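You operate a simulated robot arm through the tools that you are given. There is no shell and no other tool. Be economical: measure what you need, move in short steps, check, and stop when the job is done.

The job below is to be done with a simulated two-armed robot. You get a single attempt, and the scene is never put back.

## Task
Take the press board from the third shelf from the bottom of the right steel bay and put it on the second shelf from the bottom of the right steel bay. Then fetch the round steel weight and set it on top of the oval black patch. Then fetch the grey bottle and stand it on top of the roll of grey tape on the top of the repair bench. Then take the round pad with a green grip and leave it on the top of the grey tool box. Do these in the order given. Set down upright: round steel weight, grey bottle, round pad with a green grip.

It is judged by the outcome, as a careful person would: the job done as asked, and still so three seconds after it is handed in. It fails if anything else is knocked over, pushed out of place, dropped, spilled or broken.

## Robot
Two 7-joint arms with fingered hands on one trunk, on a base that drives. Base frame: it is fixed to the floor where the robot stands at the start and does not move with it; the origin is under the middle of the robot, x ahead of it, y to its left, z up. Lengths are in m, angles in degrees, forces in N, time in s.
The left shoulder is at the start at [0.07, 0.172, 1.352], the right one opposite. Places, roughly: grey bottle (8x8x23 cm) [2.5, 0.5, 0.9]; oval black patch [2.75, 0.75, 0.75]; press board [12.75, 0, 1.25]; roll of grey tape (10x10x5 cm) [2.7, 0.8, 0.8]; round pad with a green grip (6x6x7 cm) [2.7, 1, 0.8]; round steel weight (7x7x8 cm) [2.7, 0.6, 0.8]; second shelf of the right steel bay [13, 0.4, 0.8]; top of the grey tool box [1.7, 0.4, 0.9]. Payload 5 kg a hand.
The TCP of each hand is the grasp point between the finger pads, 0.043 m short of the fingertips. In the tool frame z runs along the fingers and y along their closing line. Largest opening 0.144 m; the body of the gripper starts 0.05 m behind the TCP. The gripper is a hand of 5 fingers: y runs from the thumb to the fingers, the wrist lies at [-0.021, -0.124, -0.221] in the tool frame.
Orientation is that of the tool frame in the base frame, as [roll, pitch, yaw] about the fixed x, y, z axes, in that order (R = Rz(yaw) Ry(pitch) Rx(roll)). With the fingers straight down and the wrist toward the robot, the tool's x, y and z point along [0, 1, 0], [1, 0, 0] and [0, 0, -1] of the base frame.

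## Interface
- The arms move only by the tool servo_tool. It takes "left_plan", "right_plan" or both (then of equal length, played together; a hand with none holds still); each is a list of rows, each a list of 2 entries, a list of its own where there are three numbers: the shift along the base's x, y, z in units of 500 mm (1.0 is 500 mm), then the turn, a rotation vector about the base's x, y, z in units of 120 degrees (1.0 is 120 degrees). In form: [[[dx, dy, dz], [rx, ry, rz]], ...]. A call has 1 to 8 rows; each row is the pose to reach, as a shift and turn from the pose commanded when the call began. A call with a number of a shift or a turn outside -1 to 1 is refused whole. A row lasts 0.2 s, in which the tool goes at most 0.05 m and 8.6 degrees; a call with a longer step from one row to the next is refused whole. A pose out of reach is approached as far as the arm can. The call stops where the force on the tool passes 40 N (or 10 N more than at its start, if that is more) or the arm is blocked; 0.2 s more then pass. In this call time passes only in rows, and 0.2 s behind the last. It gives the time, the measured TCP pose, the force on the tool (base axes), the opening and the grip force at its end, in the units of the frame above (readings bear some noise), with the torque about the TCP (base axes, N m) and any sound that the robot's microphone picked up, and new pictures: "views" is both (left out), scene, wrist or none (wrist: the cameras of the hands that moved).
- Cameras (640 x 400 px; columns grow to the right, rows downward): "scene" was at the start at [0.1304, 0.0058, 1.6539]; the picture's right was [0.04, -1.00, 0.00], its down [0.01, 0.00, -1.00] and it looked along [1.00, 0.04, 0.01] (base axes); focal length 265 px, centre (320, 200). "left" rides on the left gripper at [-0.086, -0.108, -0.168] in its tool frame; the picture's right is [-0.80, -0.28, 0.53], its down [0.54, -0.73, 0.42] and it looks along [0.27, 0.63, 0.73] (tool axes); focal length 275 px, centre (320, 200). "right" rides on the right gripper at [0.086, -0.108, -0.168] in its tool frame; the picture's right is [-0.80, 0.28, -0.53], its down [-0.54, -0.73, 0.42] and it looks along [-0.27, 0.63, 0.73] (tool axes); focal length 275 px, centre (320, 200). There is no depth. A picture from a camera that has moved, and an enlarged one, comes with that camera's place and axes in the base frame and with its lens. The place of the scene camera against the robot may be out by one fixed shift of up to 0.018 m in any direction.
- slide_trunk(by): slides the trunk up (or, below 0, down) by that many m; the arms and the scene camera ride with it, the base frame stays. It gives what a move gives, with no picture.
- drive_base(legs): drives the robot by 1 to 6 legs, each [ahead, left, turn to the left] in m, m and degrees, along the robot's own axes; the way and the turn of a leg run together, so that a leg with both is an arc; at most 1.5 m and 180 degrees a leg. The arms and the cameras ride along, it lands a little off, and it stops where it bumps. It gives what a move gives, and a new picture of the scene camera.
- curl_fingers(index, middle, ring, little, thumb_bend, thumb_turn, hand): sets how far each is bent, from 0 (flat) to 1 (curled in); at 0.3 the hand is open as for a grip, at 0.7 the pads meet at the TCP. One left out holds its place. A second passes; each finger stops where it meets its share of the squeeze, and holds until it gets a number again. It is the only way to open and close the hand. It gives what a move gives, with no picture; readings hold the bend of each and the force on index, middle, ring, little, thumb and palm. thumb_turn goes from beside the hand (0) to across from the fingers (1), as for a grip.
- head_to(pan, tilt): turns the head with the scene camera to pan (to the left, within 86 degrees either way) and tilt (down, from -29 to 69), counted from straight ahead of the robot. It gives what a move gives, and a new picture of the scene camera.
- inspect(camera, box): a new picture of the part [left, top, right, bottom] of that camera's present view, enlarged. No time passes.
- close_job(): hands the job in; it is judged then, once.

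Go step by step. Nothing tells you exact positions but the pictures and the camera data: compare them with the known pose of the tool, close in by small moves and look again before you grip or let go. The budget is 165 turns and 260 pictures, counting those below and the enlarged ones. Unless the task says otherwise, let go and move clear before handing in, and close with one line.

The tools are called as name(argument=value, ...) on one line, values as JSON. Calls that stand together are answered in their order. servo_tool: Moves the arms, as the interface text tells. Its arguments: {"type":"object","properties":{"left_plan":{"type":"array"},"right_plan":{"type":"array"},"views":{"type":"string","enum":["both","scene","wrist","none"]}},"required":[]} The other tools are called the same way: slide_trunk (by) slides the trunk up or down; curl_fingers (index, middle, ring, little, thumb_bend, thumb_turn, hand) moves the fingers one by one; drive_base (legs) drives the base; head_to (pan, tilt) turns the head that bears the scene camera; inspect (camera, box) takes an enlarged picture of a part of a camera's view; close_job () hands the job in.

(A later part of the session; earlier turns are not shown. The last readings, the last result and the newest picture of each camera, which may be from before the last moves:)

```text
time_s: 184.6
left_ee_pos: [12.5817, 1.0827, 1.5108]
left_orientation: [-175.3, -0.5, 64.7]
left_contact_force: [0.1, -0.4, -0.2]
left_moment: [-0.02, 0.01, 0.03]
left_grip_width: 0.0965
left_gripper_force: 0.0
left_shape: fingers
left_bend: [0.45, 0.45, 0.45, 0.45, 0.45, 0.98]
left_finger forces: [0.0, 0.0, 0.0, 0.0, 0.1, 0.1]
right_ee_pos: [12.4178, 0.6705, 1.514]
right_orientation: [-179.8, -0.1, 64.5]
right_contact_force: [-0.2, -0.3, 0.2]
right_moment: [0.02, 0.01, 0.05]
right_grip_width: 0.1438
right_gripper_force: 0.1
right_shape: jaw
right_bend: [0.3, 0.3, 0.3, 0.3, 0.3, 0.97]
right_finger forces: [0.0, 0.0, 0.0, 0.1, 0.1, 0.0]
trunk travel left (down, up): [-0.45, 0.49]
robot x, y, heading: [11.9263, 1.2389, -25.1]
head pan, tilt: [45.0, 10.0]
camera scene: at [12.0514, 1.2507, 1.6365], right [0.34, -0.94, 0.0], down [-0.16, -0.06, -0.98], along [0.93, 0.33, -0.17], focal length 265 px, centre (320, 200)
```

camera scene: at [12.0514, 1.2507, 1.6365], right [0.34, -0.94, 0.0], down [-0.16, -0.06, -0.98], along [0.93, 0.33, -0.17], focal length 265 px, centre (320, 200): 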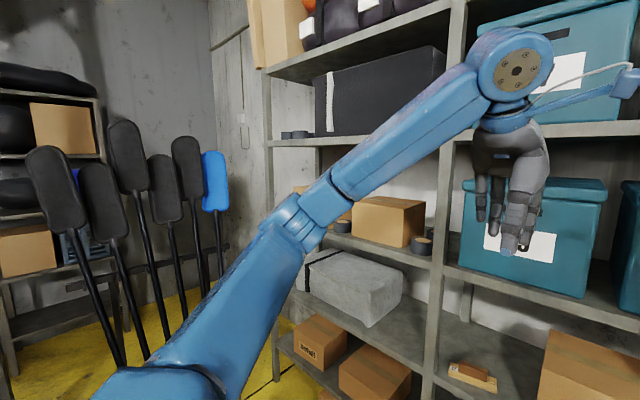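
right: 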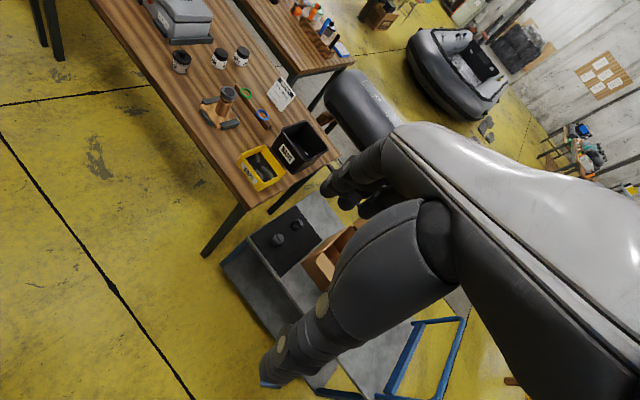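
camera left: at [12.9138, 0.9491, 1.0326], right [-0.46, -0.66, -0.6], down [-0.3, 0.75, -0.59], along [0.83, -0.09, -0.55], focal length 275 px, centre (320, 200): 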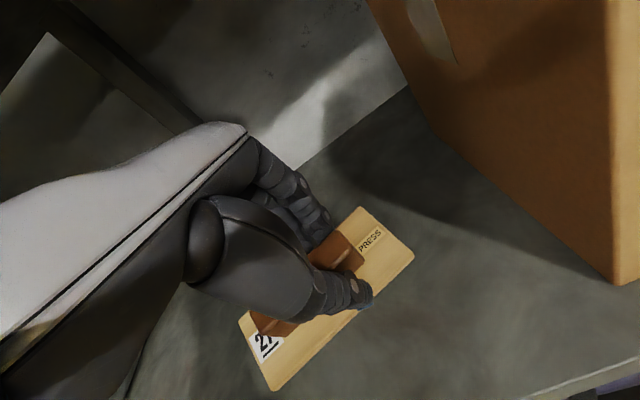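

The left hand is tucked well enough. I back away from the bay, turn, and reverse toward (11.0,-1.03).

drive_base(legs=[[-0.45, 0, 0], [0, 0, 103], [-1.3, 0, 0]])

head_to(pan=86, tilt=20)

```text
time_s: 197.7
left_ee_pos: [11.2633, 0.8545, 1.5105]
left_orientation: [-175.2, -0.4, 167.6]
left_contact_force: [-0.1, 0.6, -0.7]
left_moment: [-0.02, 0.0, 0.01]
left_grip_width: 0.0965
left_gripper_force: 0.1
left_shape: fingers
left_bend: [0.45, 0.45, 0.45, 0.45, 0.45, 0.98]
left_finger forces: [0.1, 0.0, 0.0, 0.1, 0.0, 0.0]
right_ee_pos: [11.7027, 0.7877, 1.516]
right_orientation: [-179.8, -0.1, 167.5]
right_contact_force: [0.6, -0.2, 0.0]
right_moment: [-0.01, -0.02, 0.01]
right_grip_width: 0.1438
right_gripper_force: 0.0
right_shape: jaw
right_bend: [0.3, 0.3, 0.3, 0.3, 0.3, 0.97]
right_finger forces: [0.1, 0.0, 0.0, 0.0, 0.0, 0.0]
trunk travel left (down, up): [-0.45, 0.49]
robot x, y, heading: [11.2612, 0.1839, 77.9]
head pan, tilt: [45.0, 10.0]
camera scene: at [11.2099, 0.3122, 1.6366], right [0.84, 0.54, 0.0], down [0.09, -0.15, -0.98], along [-0.53, 0.83, -0.17], focal length 265 px, centre (320, 200)
```

scene: 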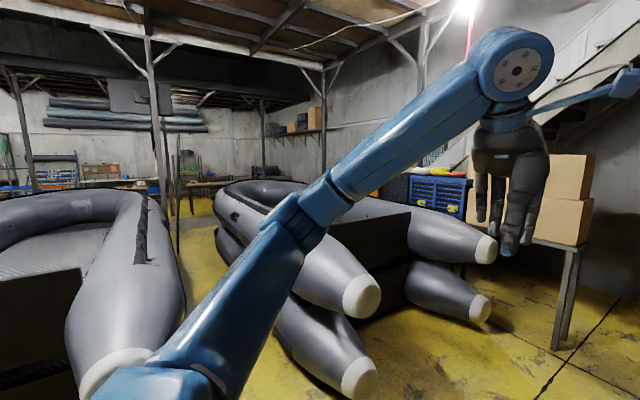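

```text
time_s: 198.8
left_ee_pos: [11.2642, 0.8541, 1.5118]
left_orientation: [-175.2, -0.4, 167.7]
left_contact_force: [0.8, 0.7, -0.4]
left_moment: [-0.01, 0.03, -0.04]
left_grip_width: 0.0966
left_gripper_force: 0.0
left_shape: fingers
left_bend: [0.45, 0.45, 0.45, 0.45, 0.45, 0.98]
left_finger forces: [0.0, 0.0, 0.0, 0.0, 0.0, 0.1]
right_ee_pos: [11.7016, 0.7858, 1.5145]
right_orientation: [-179.8, 0.0, 167.4]
right_contact_force: [-0.1, 1.2, 0.6]
right_moment: [0.01, 0.02, -0.02]
right_grip_width: 0.144
right_gripper_force: 0.1
right_shape: jaw
right_bend: [0.3, 0.3, 0.3, 0.3, 0.3, 0.97]
right_finger forces: [0.0, 0.0, 0.0, 0.1, 0.1, 0.1]
trunk travel left (down, up): [-0.45, 0.49]
robot x, y, heading: [11.2592, 0.184, 77.6]
head pan, tilt: [85.9, 20.0]
camera scene: at [11.1708, 0.2599, 1.6204], right [0.28, 0.96, 0.0], down [0.33, -0.1, -0.94], along [-0.9, 0.26, -0.34], focal length 265 px, centre (320, 200)
```

scene: 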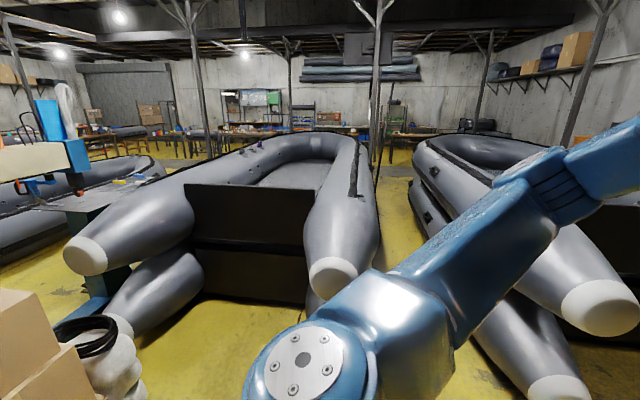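

Reverse on: to (11.0,-1.03), then through the gap as before (same headings).

drive_base(legs=[[-1.24, 0, 0], [0, 0, -12.5], [-0.8, 0, 0], [0, 0, -11], [-0.35, 0, 0]])

```text
time_s: 212.5
left_ee_pos: [10.7416, -1.4528, 1.511]
left_orientation: [-175.1, -0.3, 145.3]
left_contact_force: [0.1, 1.5, -0.1]
left_moment: [-0.03, 0.04, -0.03]
left_grip_width: 0.0966
left_gripper_force: 0.2
left_shape: fingers
left_bend: [0.45, 0.45, 0.45, 0.45, 0.45, 0.98]
left_finger forces: [0.1, 0.1, 0.0, 0.1, 0.0, 0.0]
right_ee_pos: [11.1224, -1.683, 1.5146]
right_orientation: [-179.8, -0.2, 145.1]
right_contact_force: [0.5, 0.1, 0.4]
right_moment: [-0.02, 0.01, -0.02]
right_grip_width: 0.1438
right_gripper_force: 0.1
right_shape: jaw
right_bend: [0.3, 0.3, 0.3, 0.3, 0.3, 0.97]
right_finger forces: [0.0, 0.0, 0.0, 0.0, 0.1, 0.0]
trunk travel left (down, up): [-0.45, 0.49]
robot x, y, heading: [10.4812, -2.075, 55.2]
head pan, tilt: [85.9, 20.0]
camera scene: at [10.4274, -1.9697, 1.6202], right [0.63, 0.78, 0.0], down [0.27, -0.22, -0.94], along [-0.73, 0.59, -0.34], focal length 265 px, centre (320, 200)
```

scene: 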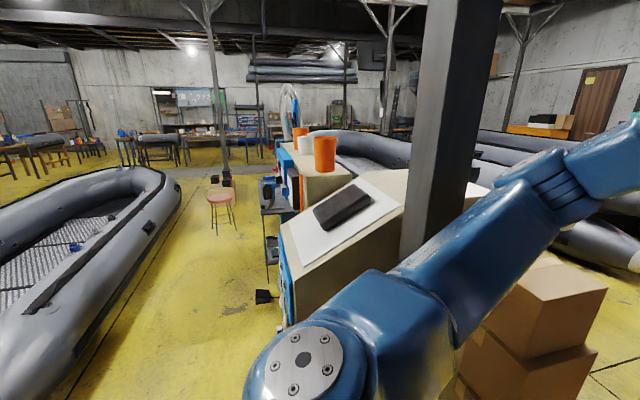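

I'm back at the post; turn to 50° and continue reversing to the spot before the stool/boat gap.

drive_base(legs=[[0, 0, -5], [-0.75, 0, 0], [-0.24, 0.24, 0], [0, 0, 20]])

head_to(pan=86, tilt=40)

```text
time_s: 219.9
left_ee_pos: [9.7578, -2.0165, 1.5108]
left_orientation: [-175.2, -0.4, 160.2]
left_contact_force: [0.3, -0.2, -1.3]
left_moment: [-0.01, 0.01, -0.03]
left_grip_width: 0.0967
left_gripper_force: 0.1
left_shape: fingers
left_bend: [0.45, 0.45, 0.45, 0.45, 0.45, 0.98]
left_finger forces: [0.0, 0.1, 0.1, 0.1, 0.0, 0.0]
right_ee_pos: [10.1848, -2.1409, 1.514]
right_orientation: [-179.8, -0.2, 160.1]
right_contact_force: [-1.2, -1.2, 0.2]
right_moment: [0.0, 0.05, -0.03]
right_grip_width: 0.1438
right_gripper_force: 0.1
right_shape: jaw
right_bend: [0.3, 0.3, 0.3, 0.3, 0.3, 0.97]
right_finger forces: [0.0, 0.0, 0.0, 0.0, 0.0, 0.0]
trunk travel left (down, up): [-0.45, 0.49]
robot x, y, heading: [9.6664, -2.6833, 70.2]
head pan, tilt: [85.9, 20.0]
camera scene: at [9.5886, -2.595, 1.6205], right [0.4, 0.91, 0.0], down [0.31, -0.14, -0.94], along [-0.86, 0.38, -0.34], focal length 265 px, centre (320, 200)
```

scene: 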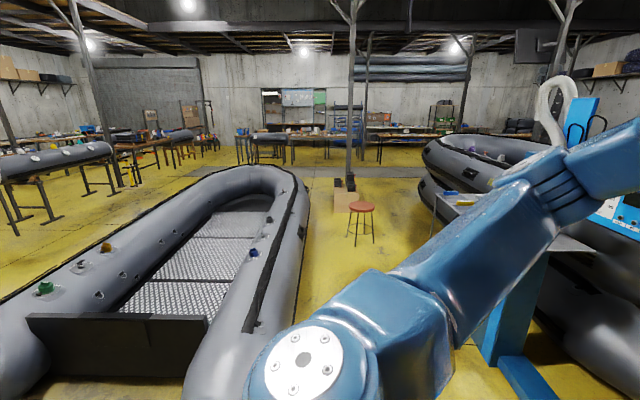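

```text
time_s: 220.7
left_ee_pos: [9.7562, -2.0156, 1.5108]
left_orientation: [-175.2, -0.4, 160.3]
left_contact_force: [0.5, 0.2, 0.8]
left_moment: [0.03, -0.01, 0.01]
left_grip_width: 0.0967
left_gripper_force: 0.1
left_shape: fingers
left_bend: [0.45, 0.45, 0.45, 0.45, 0.45, 0.98]
left_finger forces: [0.1, 0.0, 0.1, 0.0, 0.1, 0.0]
right_ee_pos: [10.1831, -2.14, 1.5147]
right_orientation: [-179.9, 0.1, 160.0]
right_contact_force: [-0.6, -0.1, 0.2]
right_moment: [0.01, -0.05, 0.03]
right_grip_width: 0.144
right_gripper_force: 0.1
right_shape: jaw
right_bend: [0.3, 0.3, 0.3, 0.3, 0.3, 0.97]
right_finger forces: [0.0, 0.1, 0.1, 0.0, 0.0, 0.1]
trunk travel left (down, up): [-0.45, 0.49]
robot x, y, heading: [9.6651, -2.6813, 70.0]
head pan, tilt: [85.9, 40.0]
camera scene: at [9.5943, -2.5977, 1.589], right [0.4, 0.91, 0.0], down [0.59, -0.26, -0.77], along [-0.7, 0.31, -0.64], focal length 265 px, centre (320, 200)
```

scene: 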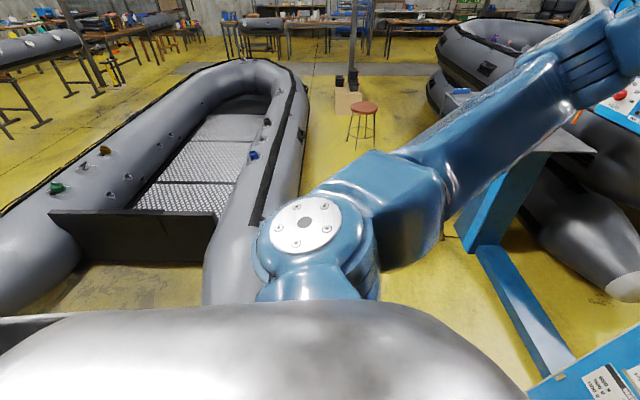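

The aisle beside the boat is too narrow at the stool, so I keep to the known route: reverse through the stool gap, then turn to face the way back.

drive_base(legs=[[-1.3, 0, 0], [-1.1, 0, 0], [0, 0, 102]])

head_to(pan=0, tilt=22)

```text
time_s: 236.7
left_ee_pos: [8.2019, -4.9676, 1.5118]
left_orientation: [-175.1, -0.4, -97.8]
left_contact_force: [0.6, 0.1, 0.1]
left_moment: [0.03, 0.01, -0.02]
left_grip_width: 0.0969
left_gripper_force: 0.0
left_shape: fingers
left_bend: [0.45, 0.45, 0.45, 0.45, 0.45, 0.98]
left_finger forces: [0.0, 0.0, 0.1, 0.0, 0.0, 0.1]
right_ee_pos: [8.234, -4.5263, 1.5144]
right_orientation: [-179.9, 0.0, -97.9]
right_contact_force: [-0.3, 0.1, 0.4]
right_moment: [0.01, 0.03, 0.0]
right_grip_width: 0.1437
right_gripper_force: 0.1
right_shape: jaw
right_bend: [0.3, 0.3, 0.3, 0.3, 0.3, 0.97]
right_finger forces: [0.0, 0.0, 0.0, 0.0, 0.1, 0.0]
trunk travel left (down, up): [-0.45, 0.49]
robot x, y, heading: [8.8707, -4.9169, 172.4]
head pan, tilt: [85.9, 40.0]
camera scene: at [8.7953, -4.9925, 1.589], right [-0.98, 0.2, 0.0], down [0.13, 0.63, -0.77], along [-0.16, -0.75, -0.64], focal length 265 px, centre (320, 200)
```

scene: 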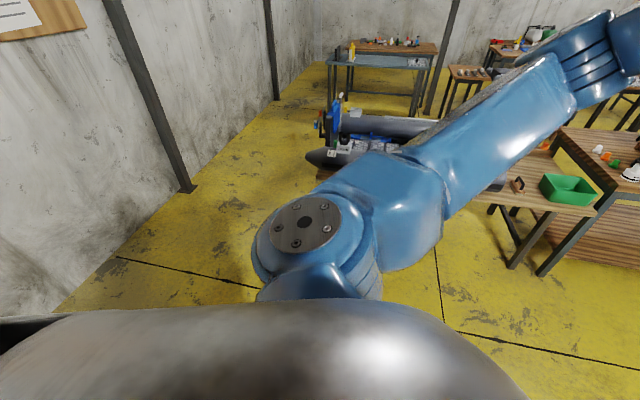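

```text
time_s: 238.3
left_ee_pos: [8.2017, -4.9677, 1.5113]
left_orientation: [-175.2, -0.4, -97.7]
left_contact_force: [-0.5, 0.1, 1.0]
left_moment: [-0.01, 0.01, -0.01]
left_grip_width: 0.0967
left_gripper_force: 0.1
left_shape: fingers
left_bend: [0.45, 0.45, 0.45, 0.45, 0.45, 0.98]
left_finger forces: [0.0, 0.1, 0.0, 0.1, 0.1, 0.1]
right_ee_pos: [8.2336, -4.5246, 1.5145]
right_orientation: [-179.9, -0.1, -97.8]
right_contact_force: [-1.1, 0.5, -0.1]
right_moment: [-0.01, -0.02, 0.01]
right_grip_width: 0.1437
right_gripper_force: 0.1
right_shape: jaw
right_bend: [0.3, 0.3, 0.3, 0.3, 0.3, 0.97]
right_finger forces: [0.1, 0.0, 0.1, 0.0, 0.0, 0.0]
trunk travel left (down, up): [-0.45, 0.49]
robot x, y, heading: [8.8729, -4.922, 172.4]
head pan, tilt: [0.0, 22.0]
camera scene: at [8.7205, -4.8972, 1.6171], right [0.13, 0.99, 0.0], down [0.37, -0.05, -0.93], along [-0.92, 0.12, -0.38], focal length 265 px, centre (320, 200)
```

scene: 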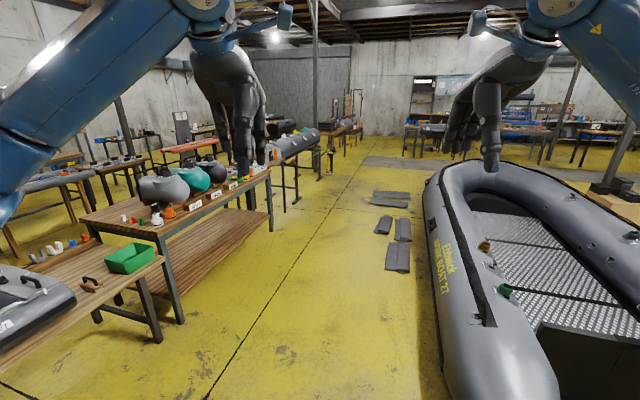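

The way back is clear. I drive the corridor past the mats.

drive_base(legs=[[1.5, 0, 0], [1.5, 0, 0], [0.43, 0, 0], [0, 0, -17.6], [1.45, 0, 0]])

```text
time_s: 262.6
left_ee_pos: [3.5099, -3.7851, 1.5114]
left_orientation: [-175.3, -0.4, -113.9]
left_contact_force: [0.2, 0.1, -0.2]
left_moment: [-0.01, -0.01, 0.01]
left_grip_width: 0.0968
left_gripper_force: 0.1
left_shape: fingers
left_bend: [0.45, 0.45, 0.45, 0.45, 0.45, 0.98]
left_finger forces: [0.0, 0.0, 0.0, 0.0, 0.1, 0.1]
right_ee_pos: [3.6634, -3.369, 1.5141]
right_orientation: [-179.9, -0.1, -114.0]
right_contact_force: [0.0, 0.0, 0.0]
right_moment: [-0.01, 0.0, -0.02]
right_grip_width: 0.1436
right_gripper_force: 0.0
right_shape: jaw
right_bend: [0.3, 0.3, 0.3, 0.3, 0.3, 0.97]
right_finger forces: [0.0, 0.0, 0.0, 0.0, 0.0, 0.1]
trunk travel left (down, up): [-0.45, 0.49]
robot x, y, heading: [4.1676, -3.926, 155.8]
head pan, tilt: [0.0, 22.0]
camera scene: at [4.0264, -3.8652, 1.6172], right [0.41, 0.91, 0.0], down [0.34, -0.15, -0.93], along [-0.85, 0.38, -0.37], focal length 265 px, centre (320, 200)
```

scene: 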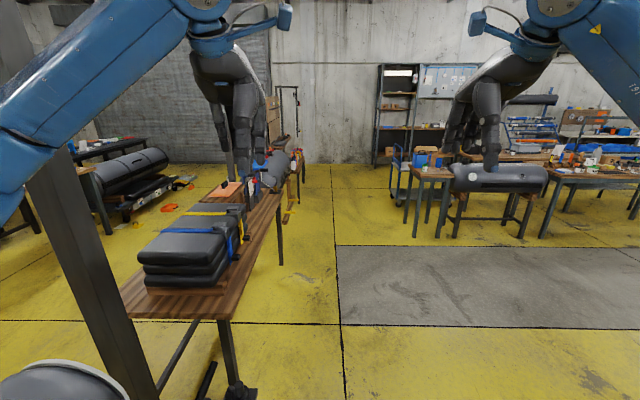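

drive_base(legs=[[0.9, 0.1, 0], [0, 0, -75], [1.0, 0, 0]])

head_to(pan=25, tilt=22)

```text
time_s: 266.0
left_ee_pos: [2.9849, -3.7036, 1.5119]
left_orientation: [-175.3, -0.7, -105.0]
left_contact_force: [-0.5, 1.1, -0.1]
left_moment: [-0.03, -0.01, 0.0]
left_grip_width: 0.0968
left_gripper_force: 0.0
left_shape: fingers
left_bend: [0.45, 0.45, 0.45, 0.45, 0.45, 0.98]
left_finger forces: [0.1, 0.0, 0.0, 0.1, 0.0, 0.0]
right_ee_pos: [3.0689, -3.2671, 1.5147]
right_orientation: [-180.0, -0.3, -105.2]
right_contact_force: [-0.5, 0.5, -0.4]
right_moment: [-0.06, 0.0, -0.01]
right_grip_width: 0.1437
right_gripper_force: 0.1
right_shape: jaw
right_bend: [0.3, 0.3, 0.3, 0.3, 0.3, 0.97]
right_finger forces: [0.0, 0.1, 0.0, 0.0, 0.1, 0.0]
trunk travel left (down, up): [-0.45, 0.49]
robot x, y, heading: [3.6493, -3.7406, 165.3]
head pan, tilt: [0.0, 22.0]
stopped in leg 1: the robot was blocked; the commanded pose is now the measured one
camera scene: at [3.5055, -3.7, 1.6172], right [0.26, 0.97, 0.0], down [0.36, -0.1, -0.93], along [-0.9, 0.24, -0.37], focal length 265 px, centre (320, 200)
```

scene: 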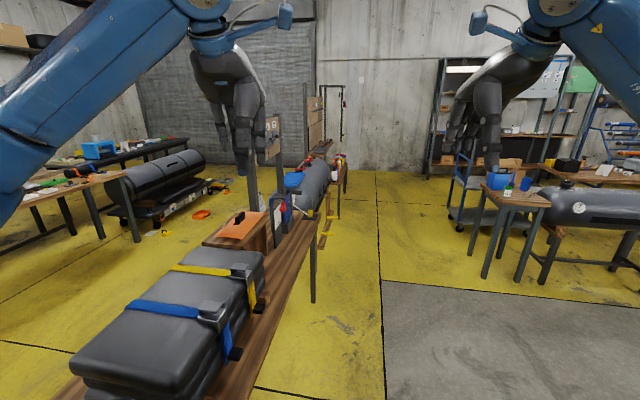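

```text
time_s: 266.9
left_ee_pos: [2.98, -3.7096, 1.5102]
left_orientation: [-175.3, -0.2, -105.0]
left_contact_force: [-0.1, -0.8, -0.4]
left_moment: [0.07, -0.04, 0.03]
left_grip_width: 0.0965
left_gripper_force: 0.0
left_shape: fingers
left_bend: [0.45, 0.45, 0.45, 0.45, 0.45, 0.98]
left_finger forces: [0.1, 0.1, 0.0, 0.0, 0.0, 0.0]
right_ee_pos: [3.0671, -3.2752, 1.5151]
right_orientation: [-179.9, -0.2, -105.1]
right_contact_force: [0.5, 0.2, 0.1]
right_moment: [0.04, -0.04, -0.02]
right_grip_width: 0.144
right_gripper_force: 0.0
right_shape: jaw
right_bend: [0.3, 0.3, 0.3, 0.3, 0.3, 0.97]
right_finger forces: [0.1, 0.0, 0.0, 0.0, 0.0, 0.0]
trunk travel left (down, up): [-0.45, 0.49]
robot x, y, heading: [3.6529, -3.7397, 165.4]
head pan, tilt: [25.0, 22.0]
camera scene: at [3.5014, -3.7457, 1.617], right [-0.18, 0.98, 0.0], down [0.37, 0.07, -0.93], along [-0.91, -0.16, -0.38], focal length 265 px, centre (320, 200)
```

scene: 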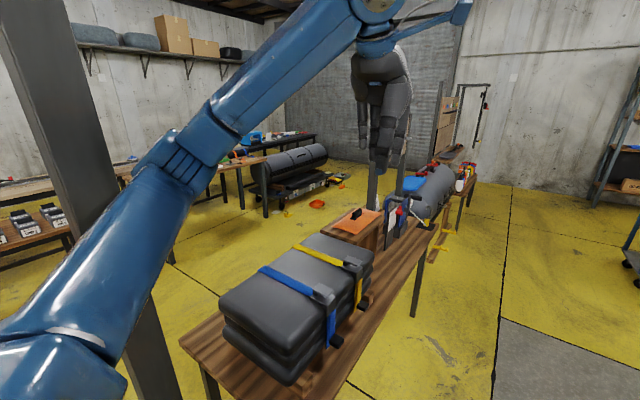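

The left elbow brushed the roof post on my left (post unmoved). I shift right, away from it, then turn.

drive_base(legs=[[0, -0.3, 0], [0.35, -0.1, 0], [0, 0, -85]])

head_to(pan=0, tilt=22)

```text
time_s: 274.5
left_ee_pos: [3.3979, -2.5968, 1.5113]
left_orientation: [-175.3, -0.4, 169.1]
left_contact_force: [-0.5, 0.3, -0.8]
left_moment: [0.01, -0.05, 0.0]
left_grip_width: 0.0965
left_gripper_force: 0.1
left_shape: fingers
left_bend: [0.45, 0.45, 0.45, 0.45, 0.45, 0.98]
left_finger forces: [0.0, 0.0, 0.0, 0.1, 0.0, 0.1]
right_ee_pos: [3.8377, -2.6549, 1.5162]
right_orientation: [180.0, -0.1, 169.0]
right_contact_force: [0.3, -0.3, 1.0]
right_moment: [-0.02, -0.01, 0.0]
right_grip_width: 0.144
right_gripper_force: 0.1
right_shape: jaw
right_bend: [0.3, 0.3, 0.3, 0.3, 0.3, 0.97]
right_finger forces: [0.1, 0.0, 0.1, 0.0, 0.1, 0.0]
trunk travel left (down, up): [-0.45, 0.49]
robot x, y, heading: [3.4087, -3.2678, 79.2]
head pan, tilt: [25.0, 22.0]
camera scene: at [3.386, -3.1268, 1.6171], right [0.97, 0.25, 0.0], down [0.09, -0.36, -0.93], along [-0.23, 0.9, -0.38], focal length 265 px, centre (320, 200)
```

scene: 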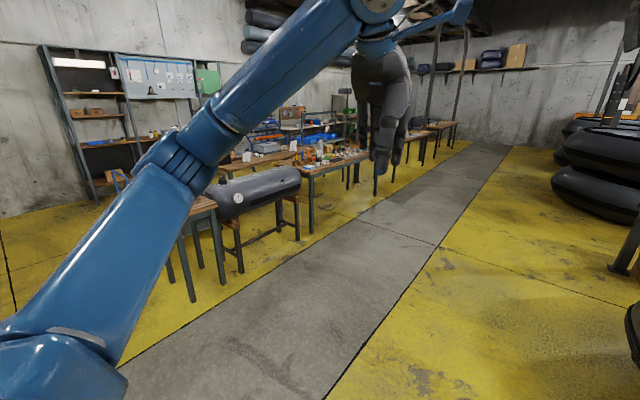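

```text
time_s: 275.4
left_ee_pos: [3.3977, -2.5975, 1.5103]
left_orientation: [-175.3, -0.4, 169.0]
left_contact_force: [-0.1, -0.9, -0.1]
left_moment: [0.02, 0.02, -0.02]
left_grip_width: 0.0967
left_gripper_force: 0.2
left_shape: fingers
left_bend: [0.45, 0.45, 0.45, 0.45, 0.45, 0.98]
left_finger forces: [0.0, 0.0, 0.0, 0.0, 0.1, 0.0]
right_ee_pos: [3.8383, -2.6539, 1.5151]
right_orientation: [180.0, -0.1, 168.9]
right_contact_force: [0.0, -0.4, -0.3]
right_moment: [0.0, 0.02, -0.01]
right_grip_width: 0.1439
right_gripper_force: 0.2
right_shape: jaw
right_bend: [0.3, 0.3, 0.3, 0.3, 0.3, 0.97]
right_finger forces: [0.1, 0.1, 0.1, 0.0, 0.0, 0.0]
trunk travel left (down, up): [-0.45, 0.49]
robot x, y, heading: [3.4087, -3.2703, 79.4]
head pan, tilt: [0.0, 22.0]
camera scene: at [3.4265, -3.1257, 1.6171], right [0.98, -0.19, 0.0], down [-0.07, -0.37, -0.93], along [0.17, 0.91, -0.37], focal length 265 px, centre (320, 200)
```

scene: 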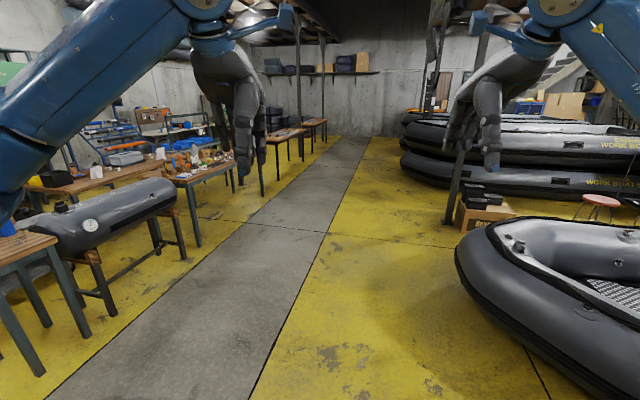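

The corridor on this side of the repair bench is open; the bench is turned ~24° like the bays. I drive up alongside it and face it.

drive_base(legs=[[0, 0, 5], [1.5, 0, 0], [1.5, 0, 0], [0.5, 0, 0], [0, 0, 72]])

head_to(pan=0, tilt=30)

```text
time_s: 296.0
left_ee_pos: [3.0099, 0.289, 1.512]
left_orientation: [-175.3, -0.3, -109.3]
left_contact_force: [-0.3, -0.2, -0.6]
left_moment: [-0.05, 0.01, 0.01]
left_grip_width: 0.0966
left_gripper_force: 0.1
left_shape: fingers
left_bend: [0.45, 0.45, 0.45, 0.45, 0.45, 0.98]
left_finger forces: [0.1, 0.0, 0.0, 0.0, 0.0, 0.0]
right_ee_pos: [3.1301, 0.7156, 1.5159]
right_orientation: [-180.0, -0.3, -109.5]
right_contact_force: [0.3, 0.4, -1.1]
right_moment: [0.0, 0.03, 0.0]
right_grip_width: 0.1442
right_gripper_force: 0.0
right_shape: jaw
right_bend: [0.3, 0.3, 0.3, 0.3, 0.3, 0.97]
right_finger forces: [0.0, 0.0, 0.1, 0.0, 0.0, 0.0]
trunk travel left (down, up): [-0.45, 0.49]
robot x, y, heading: [3.6776, 0.2039, 161.0]
head pan, tilt: [0.0, 22.0]
camera scene: at [3.5314, 0.2515, 1.6171], right [0.33, 0.94, 0.0], down [0.35, -0.12, -0.93], along [-0.88, 0.3, -0.37], focal length 265 px, centre (320, 200)
```

scene: 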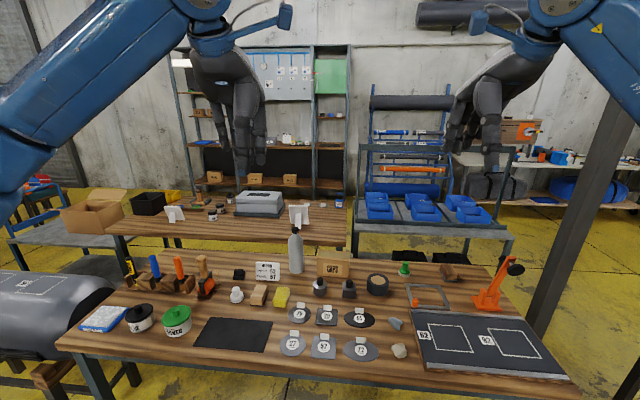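

```text
time_s: 296.7
left_ee_pos: [3.0107, 0.2876, 1.5116]
left_orientation: [-175.3, -0.4, -109.3]
left_contact_force: [0.7, -0.2, -0.2]
left_moment: [0.03, 0.02, -0.01]
left_grip_width: 0.0966
left_gripper_force: 0.1
left_shape: fingers
left_bend: [0.45, 0.45, 0.45, 0.45, 0.45, 0.98]
left_finger forces: [0.0, 0.0, 0.0, 0.0, 0.1, 0.1]
right_ee_pos: [3.1299, 0.7158, 1.5156]
right_orientation: [179.9, -0.1, -109.6]
right_contact_force: [-0.5, -0.2, 0.6]
right_moment: [0.01, -0.01, -0.01]
right_grip_width: 0.144
right_gripper_force: 0.1
right_shape: jaw
right_bend: [0.3, 0.3, 0.3, 0.3, 0.3, 0.97]
right_finger forces: [0.0, 0.0, 0.1, 0.1, 0.1, 0.0]
trunk travel left (down, up): [-0.45, 0.49]
robot x, y, heading: [3.6748, 0.2001, 160.7]
head pan, tilt: [0.0, 30.0]
camera scene: at [3.5334, 0.2503, 1.6044], right [0.33, 0.94, 0.0], down [0.47, -0.16, -0.87], along [-0.82, 0.28, -0.5], focal length 265 px, centre (320, 200)
```

scene: 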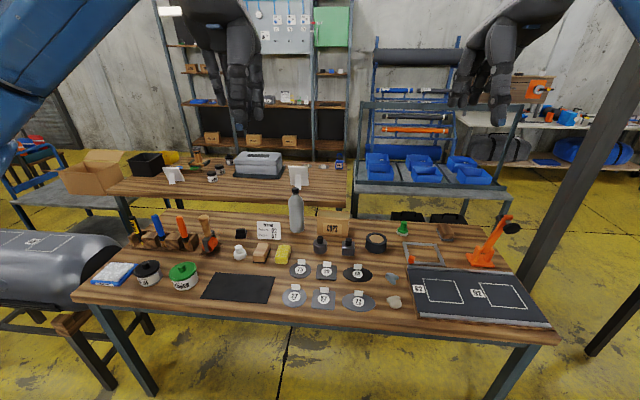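

The repair bench is in full view: bottle, weights, tape roll, patches, green-grip pad. I zoom in.

inspect(camera="scene", box=[280, 210, 420, 315])

inspect(camera="scene", box=[200, 140, 360, 240])

```text
3.81 times, centred on (350, 262) of scene
camera zoom: at [3.5334, 0.2503, 1.6044], right [0.33, 0.94, 0.0], down [0.47, -0.16, -0.87], along [-0.82, 0.28, -0.5], focal length 1008 px, centre (206, -38)
```

zoom: 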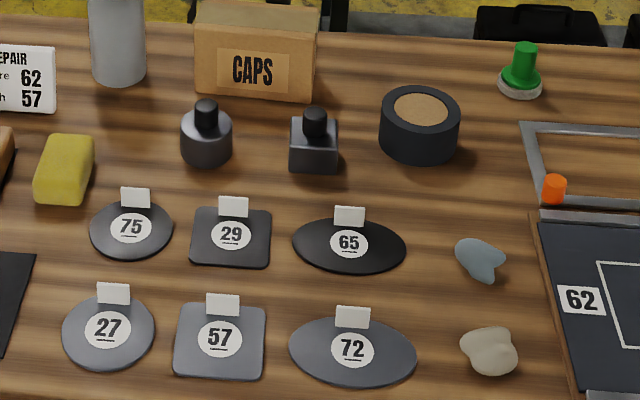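

```text
4.00 times, centred on (280, 190) of scene
camera zoom: at [3.5334, 0.2503, 1.6044], right [0.33, 0.94, 0.0], down [0.47, -0.16, -0.87], along [-0.82, 0.28, -0.5], focal length 1059 px, centre (480, 240)
```

zoom: 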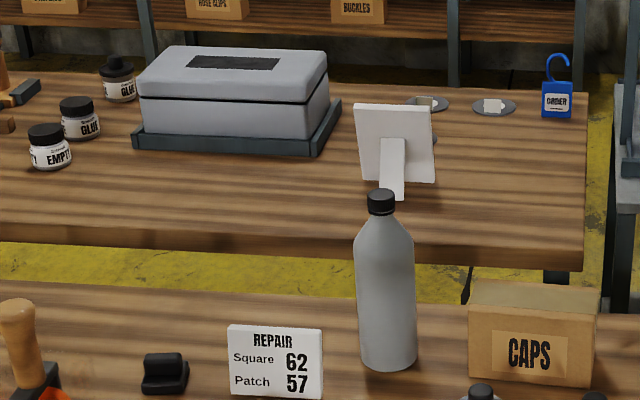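

The oval black patch is no. 65 at about (2.80,0.68); the round steel weight is the left of the two dark weights at about (2.60,0.58); tape roll ~(2.67,0.84), bottle ~(2.41,0.51), green-grip pad ~(2.61,1.04). I move in closer with the right hand in mind.

drive_base(legs=[[0, 0.2, -4], [0.25, 0, 0]])

head_to(pan=0, tilt=45)

```text
time_s: 299.7
left_ee_pos: [2.7178, 0.252, 1.5135]
left_orientation: [-175.4, -0.4, -113.5]
left_contact_force: [1.2, 0.2, -1.2]
left_moment: [0.04, 0.05, 0.04]
left_grip_width: 0.0965
left_gripper_force: 0.1
left_shape: fingers
left_bend: [0.45, 0.45, 0.45, 0.45, 0.45, 0.98]
left_finger forces: [0.0, 0.0, 0.0, 0.0, 0.0, 0.0]
right_ee_pos: [2.8675, 0.6703, 1.5172]
right_orientation: [179.8, -0.1, -113.6]
right_contact_force: [-0.6, -0.5, 0.3]
right_moment: [0.03, 0.04, -0.01]
right_grip_width: 0.1442
right_gripper_force: 0.0
right_shape: jaw
right_bend: [0.3, 0.3, 0.3, 0.3, 0.3, 0.97]
right_finger forces: [0.0, 0.0, 0.1, 0.1, 0.0, 0.0]
trunk travel left (down, up): [-0.45, 0.49]
robot x, y, heading: [3.3753, 0.1183, 156.7]
head pan, tilt: [0.0, 30.0]
camera scene: at [3.2368, 0.1761, 1.6047], right [0.4, 0.92, 0.0], down [0.46, -0.2, -0.87], along [-0.8, 0.34, -0.5], focal length 265 px, centre (320, 200)
```

scene: 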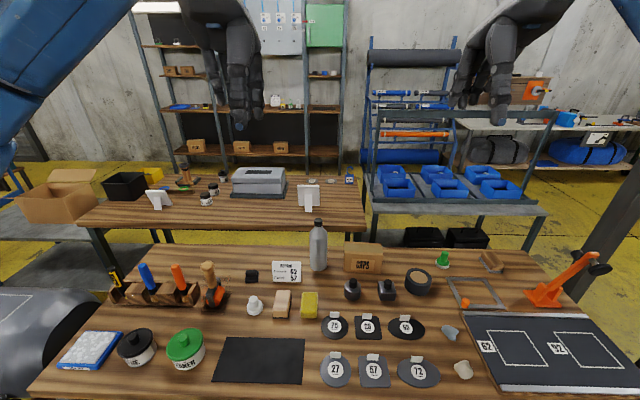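

```text
time_s: 300.5
left_ee_pos: [2.7154, 0.2536, 1.5115]
left_orientation: [-175.3, -0.4, -113.5]
left_contact_force: [0.2, 0.6, -0.7]
left_moment: [-0.01, -0.04, -0.01]
left_grip_width: 0.0966
left_gripper_force: 0.0
left_shape: fingers
left_bend: [0.45, 0.45, 0.45, 0.45, 0.45, 0.98]
left_finger forces: [0.0, 0.0, 0.0, 0.0, 0.1, 0.0]
right_ee_pos: [2.8654, 0.671, 1.5148]
right_orientation: [180.0, -0.1, -113.6]
right_contact_force: [0.7, 0.2, -1.2]
right_moment: [-0.02, -0.01, 0.0]
right_grip_width: 0.1441
right_gripper_force: 0.1
right_shape: jaw
right_bend: [0.3, 0.3, 0.3, 0.3, 0.3, 0.97]
right_finger forces: [0.1, 0.1, 0.1, 0.0, 0.1, 0.1]
trunk travel left (down, up): [-0.45, 0.49]
robot x, y, heading: [3.3734, 0.1227, 156.5]
head pan, tilt: [0.0, 45.0]
camera scene: at [3.2419, 0.1739, 1.5816], right [0.4, 0.92, 0.0], down [0.65, -0.28, -0.71], along [-0.65, 0.28, -0.71], focal length 265 px, centre (320, 200)
```

scene: 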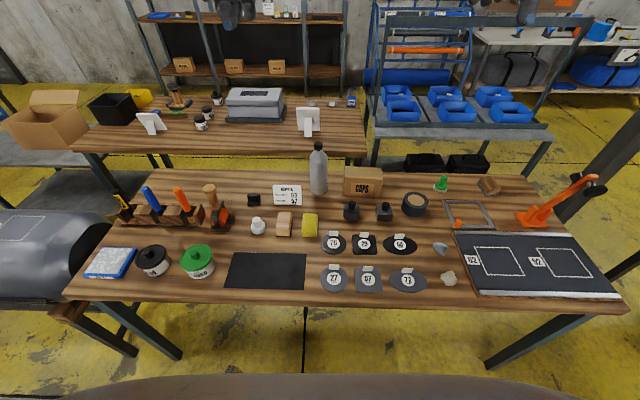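

inspect(camera="scene", box=[300, 140, 460, 300])

```text
2.50 times, centred on (380, 220) of scene
camera zoom: at [3.2419, 0.1739, 1.5816], right [0.4, 0.92, 0.0], down [0.65, -0.28, -0.71], along [-0.65, 0.28, -0.71], focal length 662 px, centre (170, 150)
```

zoom: 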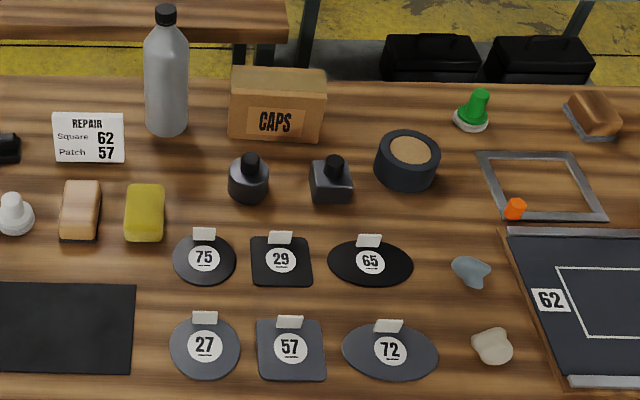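

Positions refined: patch ≈(2.82,0.68), weight ≈(2.61,0.585). I bring the right hand down above the weight.

servo_tool(right_plan=[[[-0.04, -0.013, -0.08], [0, 0, 0]], [[-0.08, -0.027, -0.165], [0, 0, 0]], [[-0.12, -0.04, -0.25], [0, 0, 0]], [[-0.16, -0.054, -0.335], [0, 0, 0]], [[-0.2, -0.067, -0.42], [0, 0, 0]], [[-0.24, -0.08, -0.505], [0, 0, 0]], [[-0.28, -0.094, -0.59], [0, 0, 0]], [[-0.32, -0.107, -0.67], [0, 0, 0]]], views="none")

servo_tool(right_plan=[[[-0.05, -0.015, -0.08], [0, 0, 0]], [[-0.1, -0.03, -0.16], [0, 0, 0]], [[-0.15, -0.045, -0.24], [0, 0, 0]], [[-0.19, -0.06, -0.32], [0, 0, 0]]], views="both")

```text
time_s: 302.3
left_ee_pos: [2.7135, 0.2538, 1.5105]
left_orientation: [-175.3, -0.3, -113.5]
left_contact_force: [0.3, -0.5, 0.0]
left_moment: [-0.01, -0.07, -0.02]
left_grip_width: 0.0968
left_gripper_force: 0.1
left_shape: fingers
left_bend: [0.45, 0.45, 0.45, 0.45, 0.45, 0.98]
left_finger forces: [0.0, 0.0, 0.1, 0.0, 0.0, 0.0]
right_ee_pos: [2.7034, 0.6161, 1.1815]
right_orientation: [-180.0, -0.2, -113.7]
right_contact_force: [-0.7, 1.8, -0.2]
right_moment: [-0.03, -0.04, -0.01]
right_grip_width: 0.1439
right_gripper_force: 0.0
right_shape: jaw
right_bend: [0.3, 0.3, 0.3, 0.3, 0.3, 0.97]
right_finger forces: [0.1, 0.0, 0.0, 0.0, 0.1, 0.0]
trunk travel left (down, up): [-0.45, 0.49]
robot x, y, heading: [3.3742, 0.1192, 156.7]
head pan, tilt: [0.0, 45.0]
```

```text
time_s: 303.3
left_ee_pos: [2.7138, 0.253, 1.51]
left_orientation: [-175.3, -0.5, -113.6]
left_contact_force: [-0.4, -0.6, 0.2]
left_moment: [-0.01, -0.04, 0.02]
left_grip_width: 0.0964
left_gripper_force: 0.1
left_shape: fingers
left_bend: [0.45, 0.45, 0.45, 0.45, 0.45, 0.98]
left_finger forces: [0.0, 0.0, 0.1, 0.1, 0.1, 0.0]
right_ee_pos: [2.608, 0.5876, 1.0184]
right_orientation: [-180.0, -0.2, -113.7]
right_contact_force: [0.1, 1.0, 0.2]
right_moment: [-0.05, -0.02, 0.01]
right_grip_width: 0.144
right_gripper_force: 0.0
right_shape: jaw
right_bend: [0.3, 0.3, 0.3, 0.3, 0.3, 0.97]
right_finger forces: [0.0, 0.0, 0.1, 0.1, 0.0, 0.1]
trunk travel left (down, up): [-0.45, 0.49]
robot x, y, heading: [3.3732, 0.1186, 156.5]
head pan, tilt: [0.0, 45.0]
camera scene: at [3.2411, 0.1734, 1.5816], right [0.4, 0.92, 0.0], down [0.65, -0.28, -0.71], along [-0.65, 0.28, -0.71], focal length 265 px, centre (320, 200)
camera right: at [2.6738, 0.4659, 1.1876], right [0.06, 0.84, 0.53], down [0.88, 0.2, -0.42], along [-0.47, 0.5, -0.73], focal length 275 px, centre (320, 200)
```

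scene: 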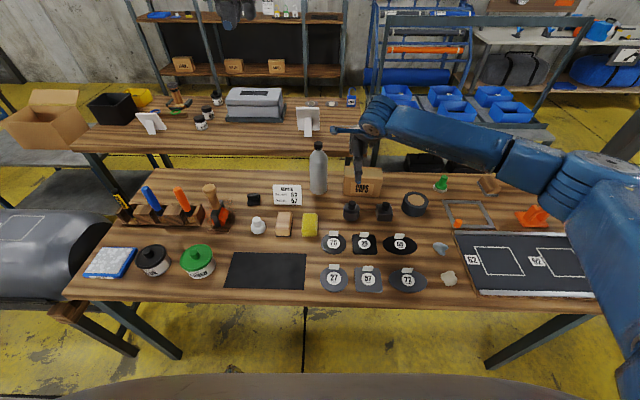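
right: 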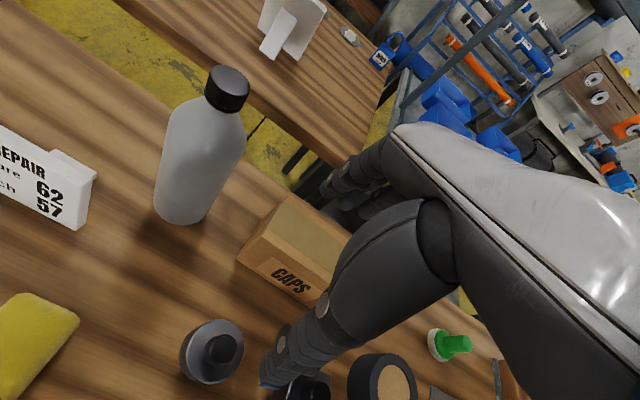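

The wrist camera puts the weight at (2.668,0.557), a few cm nearer than the scene estimate. I correct and descend part-way.

curl_fingers(hand="right", index=0.4, middle=0.4, ring=0.4, little=0.4, thumb_bend=0.38)

servo_tool(right_plan=[[[0.06, -0.031, -0.03], [0, 0, 0]], [[0.12, -0.062, -0.08], [0, 0, 0]], [[0.12, -0.062, -0.16], [0, 0, 0]]], views="both")

```text
time_s: 304.3
left_ee_pos: [2.7154, 0.2526, 1.5119]
left_orientation: [-175.4, -0.4, -113.5]
left_contact_force: [-0.3, -0.3, -0.1]
left_moment: [0.04, -0.02, 0.0]
left_grip_width: 0.0962
left_gripper_force: 0.1
left_shape: fingers
left_bend: [0.45, 0.45, 0.45, 0.45, 0.45, 0.98]
left_finger forces: [0.0, 0.0, 0.0, 0.0, 0.0, 0.1]
right_ee_pos: [2.611, 0.5878, 1.0207]
right_orientation: [-180.0, -0.1, -113.7]
right_contact_force: [-0.4, 0.0, 0.4]
right_moment: [0.03, -0.03, -0.02]
right_grip_width: 0.1185
right_gripper_force: 0.0
right_shape: fingers
right_bend: [0.4, 0.4, 0.4, 0.4, 0.38, 0.97]
right_finger forces: [0.1, 0.0, 0.1, 0.1, 0.0, 0.1]
trunk travel left (down, up): [-0.45, 0.49]
robot x, y, heading: [3.3715, 0.1196, 156.6]
head pan, tilt: [0.0, 45.0]
```

```text
time_s: 305.1
left_ee_pos: [2.7142, 0.2527, 1.5112]
left_orientation: [-175.1, -0.4, -113.5]
left_contact_force: [-0.7, 0.3, -0.7]
left_moment: [-0.01, -0.06, -0.04]
left_grip_width: 0.0963
left_gripper_force: 0.0
left_shape: fingers
left_bend: [0.45, 0.45, 0.45, 0.45, 0.45, 0.98]
left_finger forces: [0.0, 0.1, 0.1, 0.0, 0.0, 0.0]
right_ee_pos: [2.6695, 0.5576, 0.94]
right_orientation: [179.9, -0.2, -113.6]
right_contact_force: [-1.0, -0.1, 0.4]
right_moment: [-0.05, -0.03, 0.0]
right_grip_width: 0.1184
right_gripper_force: 0.1
right_shape: fingers
right_bend: [0.4, 0.4, 0.4, 0.4, 0.38, 0.97]
right_finger forces: [0.0, 0.0, 0.0, 0.0, 0.0, 0.0]
trunk travel left (down, up): [-0.45, 0.49]
robot x, y, heading: [3.3759, 0.1186, 156.6]
head pan, tilt: [0.0, 45.0]
camera scene: at [3.2409, 0.1744, 1.5815], right [0.4, 0.92, 0.0], down [0.65, -0.28, -0.71], along [-0.65, 0.28, -0.71], focal length 265 px, centre (320, 200)
camera right: at [2.7338, 0.4357, 1.1074], right [0.06, 0.84, 0.53], down [0.88, 0.21, -0.42], along [-0.47, 0.49, -0.73], focal length 275 px, centre (320, 200)
```

scene: 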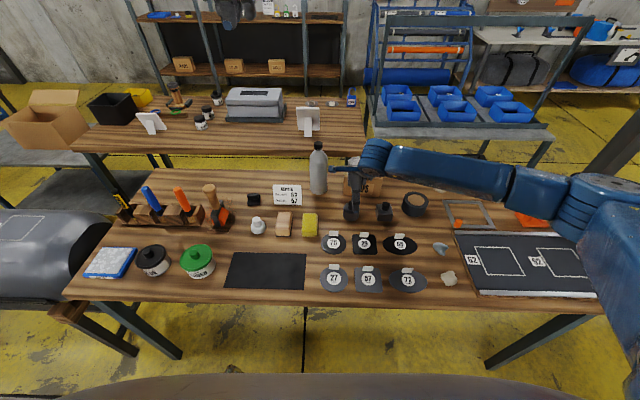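
right: 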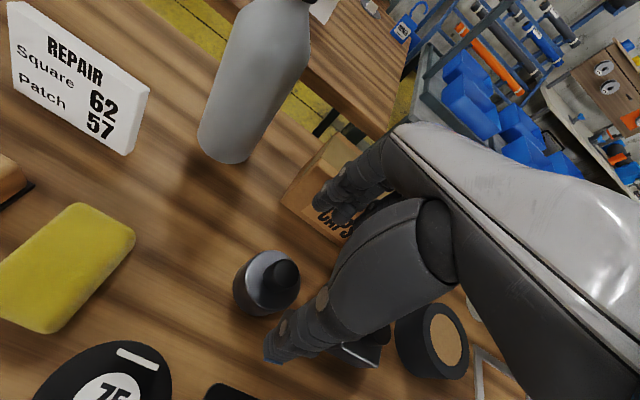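

The weight sits exactly under the grasp point, and the fingers clear the CAPS box by ~4 cm. I descend to z 0.82.

servo_tool(right_plan=[[[0, 0, -0.08], [0, 0, 0]], [[0, 0, -0.15], [0, 0, 0]], [[0, 0, -0.2], [0, 0, 0]], [[0, 0, -0.235], [0, 0, 0]]], views="wrist")

inspect(camera="scene", box=[300, 150, 460, 270])

```text
time_s: 306.0
left_ee_pos: [2.7193, 0.2517, 1.5136]
left_orientation: [-175.4, -0.4, -113.5]
left_contact_force: [-0.2, -0.2, 0.0]
left_moment: [0.0, -0.03, -0.01]
left_grip_width: 0.0963
left_gripper_force: 0.1
left_shape: fingers
left_bend: [0.45, 0.45, 0.45, 0.45, 0.45, 0.98]
left_finger forces: [0.0, 0.1, 0.0, 0.0, 0.0, 0.0]
right_ee_pos: [2.6638, 0.5572, 0.8444]
right_orientation: [178.8, -0.5, -113.6]
right_contact_force: [5.5, -0.7, 23.1]
right_moment: [0.81, 0.79, -0.2]
right_grip_width: 0.119
right_gripper_force: 11.7
right_shape: fingers
right_bend: [0.4, 0.4, 0.4, 0.4, 0.37, 0.98]
right_finger forces: [0.0, 22.8, 0.0, 0.0, 1.2, 0.1]
trunk travel left (down, up): [-0.45, 0.49]
robot x, y, heading: [3.3746, 0.1216, 156.6]
head pan, tilt: [0.0, 45.0]
stopped in row 4 (right hand): the force on the tool passed its limit at 52 N (the readings are from after the stop); the commanded pose is now the measured one
camera right: at [2.7334, 0.4346, 1.011], right [0.07, 0.84, 0.53], down [0.87, 0.21, -0.44], along [-0.48, 0.5, -0.72], focal length 275 px, centre (320, 200)
```

right: 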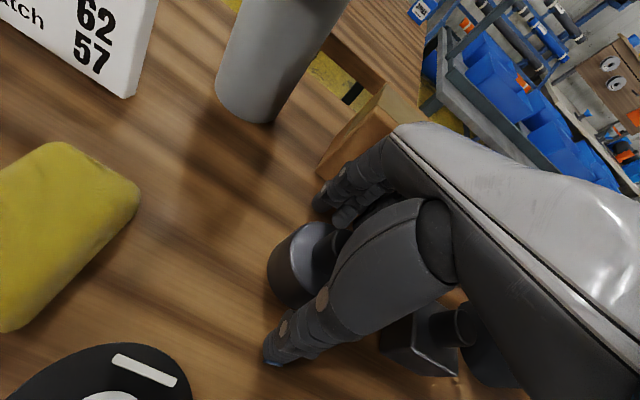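

```text
3.33 times, centred on (380, 210) of scene
camera zoom: at [3.2467, 0.172, 1.5823], right [0.4, 0.92, 0.0], down [0.65, -0.28, -0.71], along [-0.65, 0.28, -0.71], focal length 882 px, centre (120, 167)
```

zoom: 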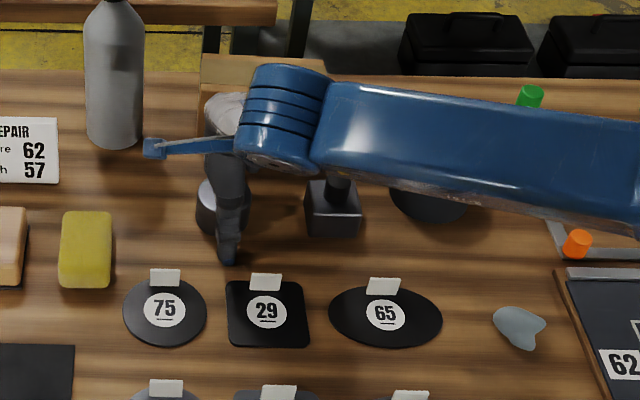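

The middle fingertip touched the bench top (bench is at z≈0.79). I raise 7 mm and close around the weight's body.

servo_tool(right_plan=[[[0.006, 0, 0.014], [0, 0, 0]]], views="none")

curl_fingers(hand="right", index=0.7, middle=0.7, ring=0.7, little=0.7, thumb_bend=0.7)

inspect(camera="right", box=[200, 140, 520, 340])

```text
time_s: 306.4
left_ee_pos: [2.7181, 0.2515, 1.5125]
left_orientation: [-175.5, -0.5, -113.5]
left_contact_force: [0.3, -0.3, 0.0]
left_moment: [0.0, 0.03, 0.04]
left_grip_width: 0.0969
left_gripper_force: 0.0
left_shape: fingers
left_bend: [0.45, 0.45, 0.45, 0.45, 0.45, 0.98]
left_finger forces: [0.0, 0.0, 0.0, 0.0, 0.0, 0.0]
right_ee_pos: [2.667, 0.557, 0.8454]
right_orientation: [179.2, -0.4, -113.6]
right_contact_force: [1.5, -0.5, 7.8]
right_moment: [0.31, 0.41, -0.01]
right_grip_width: 0.1185
right_gripper_force: 4.3
right_shape: fingers
right_bend: [0.4, 0.4, 0.4, 0.4, 0.38, 0.97]
right_finger forces: [0.0, 8.0, 0.0, 0.1, 0.0, 0.1]
trunk travel left (down, up): [-0.45, 0.49]
robot x, y, heading: [3.3772, 0.1171, 156.8]
head pan, tilt: [0.0, 45.0]
```

```text
time_s: 307.4
left_ee_pos: [2.7167, 0.2523, 1.5117]
left_orientation: [-175.4, -0.3, -113.5]
left_contact_force: [-0.2, -0.1, 0.3]
left_moment: [0.02, 0.02, 0.02]
left_grip_width: 0.0967
left_gripper_force: 0.2
left_shape: fingers
left_bend: [0.45, 0.45, 0.45, 0.45, 0.45, 0.98]
left_finger forces: [0.1, 0.0, 0.0, 0.0, 0.1, 0.0]
right_ee_pos: [2.6653, 0.5576, 0.8471]
right_orientation: [179.0, -0.4, -113.6]
right_contact_force: [-3.8, 1.3, 15.7]
right_moment: [0.56, 0.84, 0.11]
right_grip_width: 0.061
right_gripper_force: 25.6
right_shape: fingers
right_bend: [0.56, 0.6, 0.7, 0.7, 0.58, 0.97]
right_finger forces: [11.8, 20.7, 0.0, 0.0, 19.2, 0.0]
trunk travel left (down, up): [-0.45, 0.49]
robot x, y, heading: [3.3748, 0.1144, 156.9]
head pan, tilt: [0.0, 45.0]
```

```text
2.00 times, centred on (360, 240) of right
camera zoom: at [2.7342, 0.4349, 1.0147], right [0.07, 0.84, 0.53], down [0.87, 0.21, -0.44], along [-0.48, 0.5, -0.72], focal length 551 px, centre (240, 120)
```

zoom: 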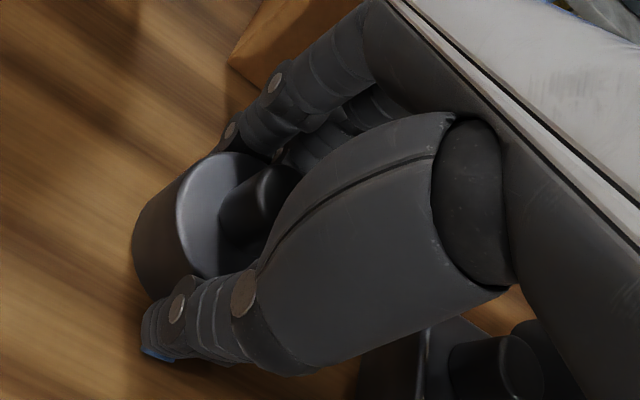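

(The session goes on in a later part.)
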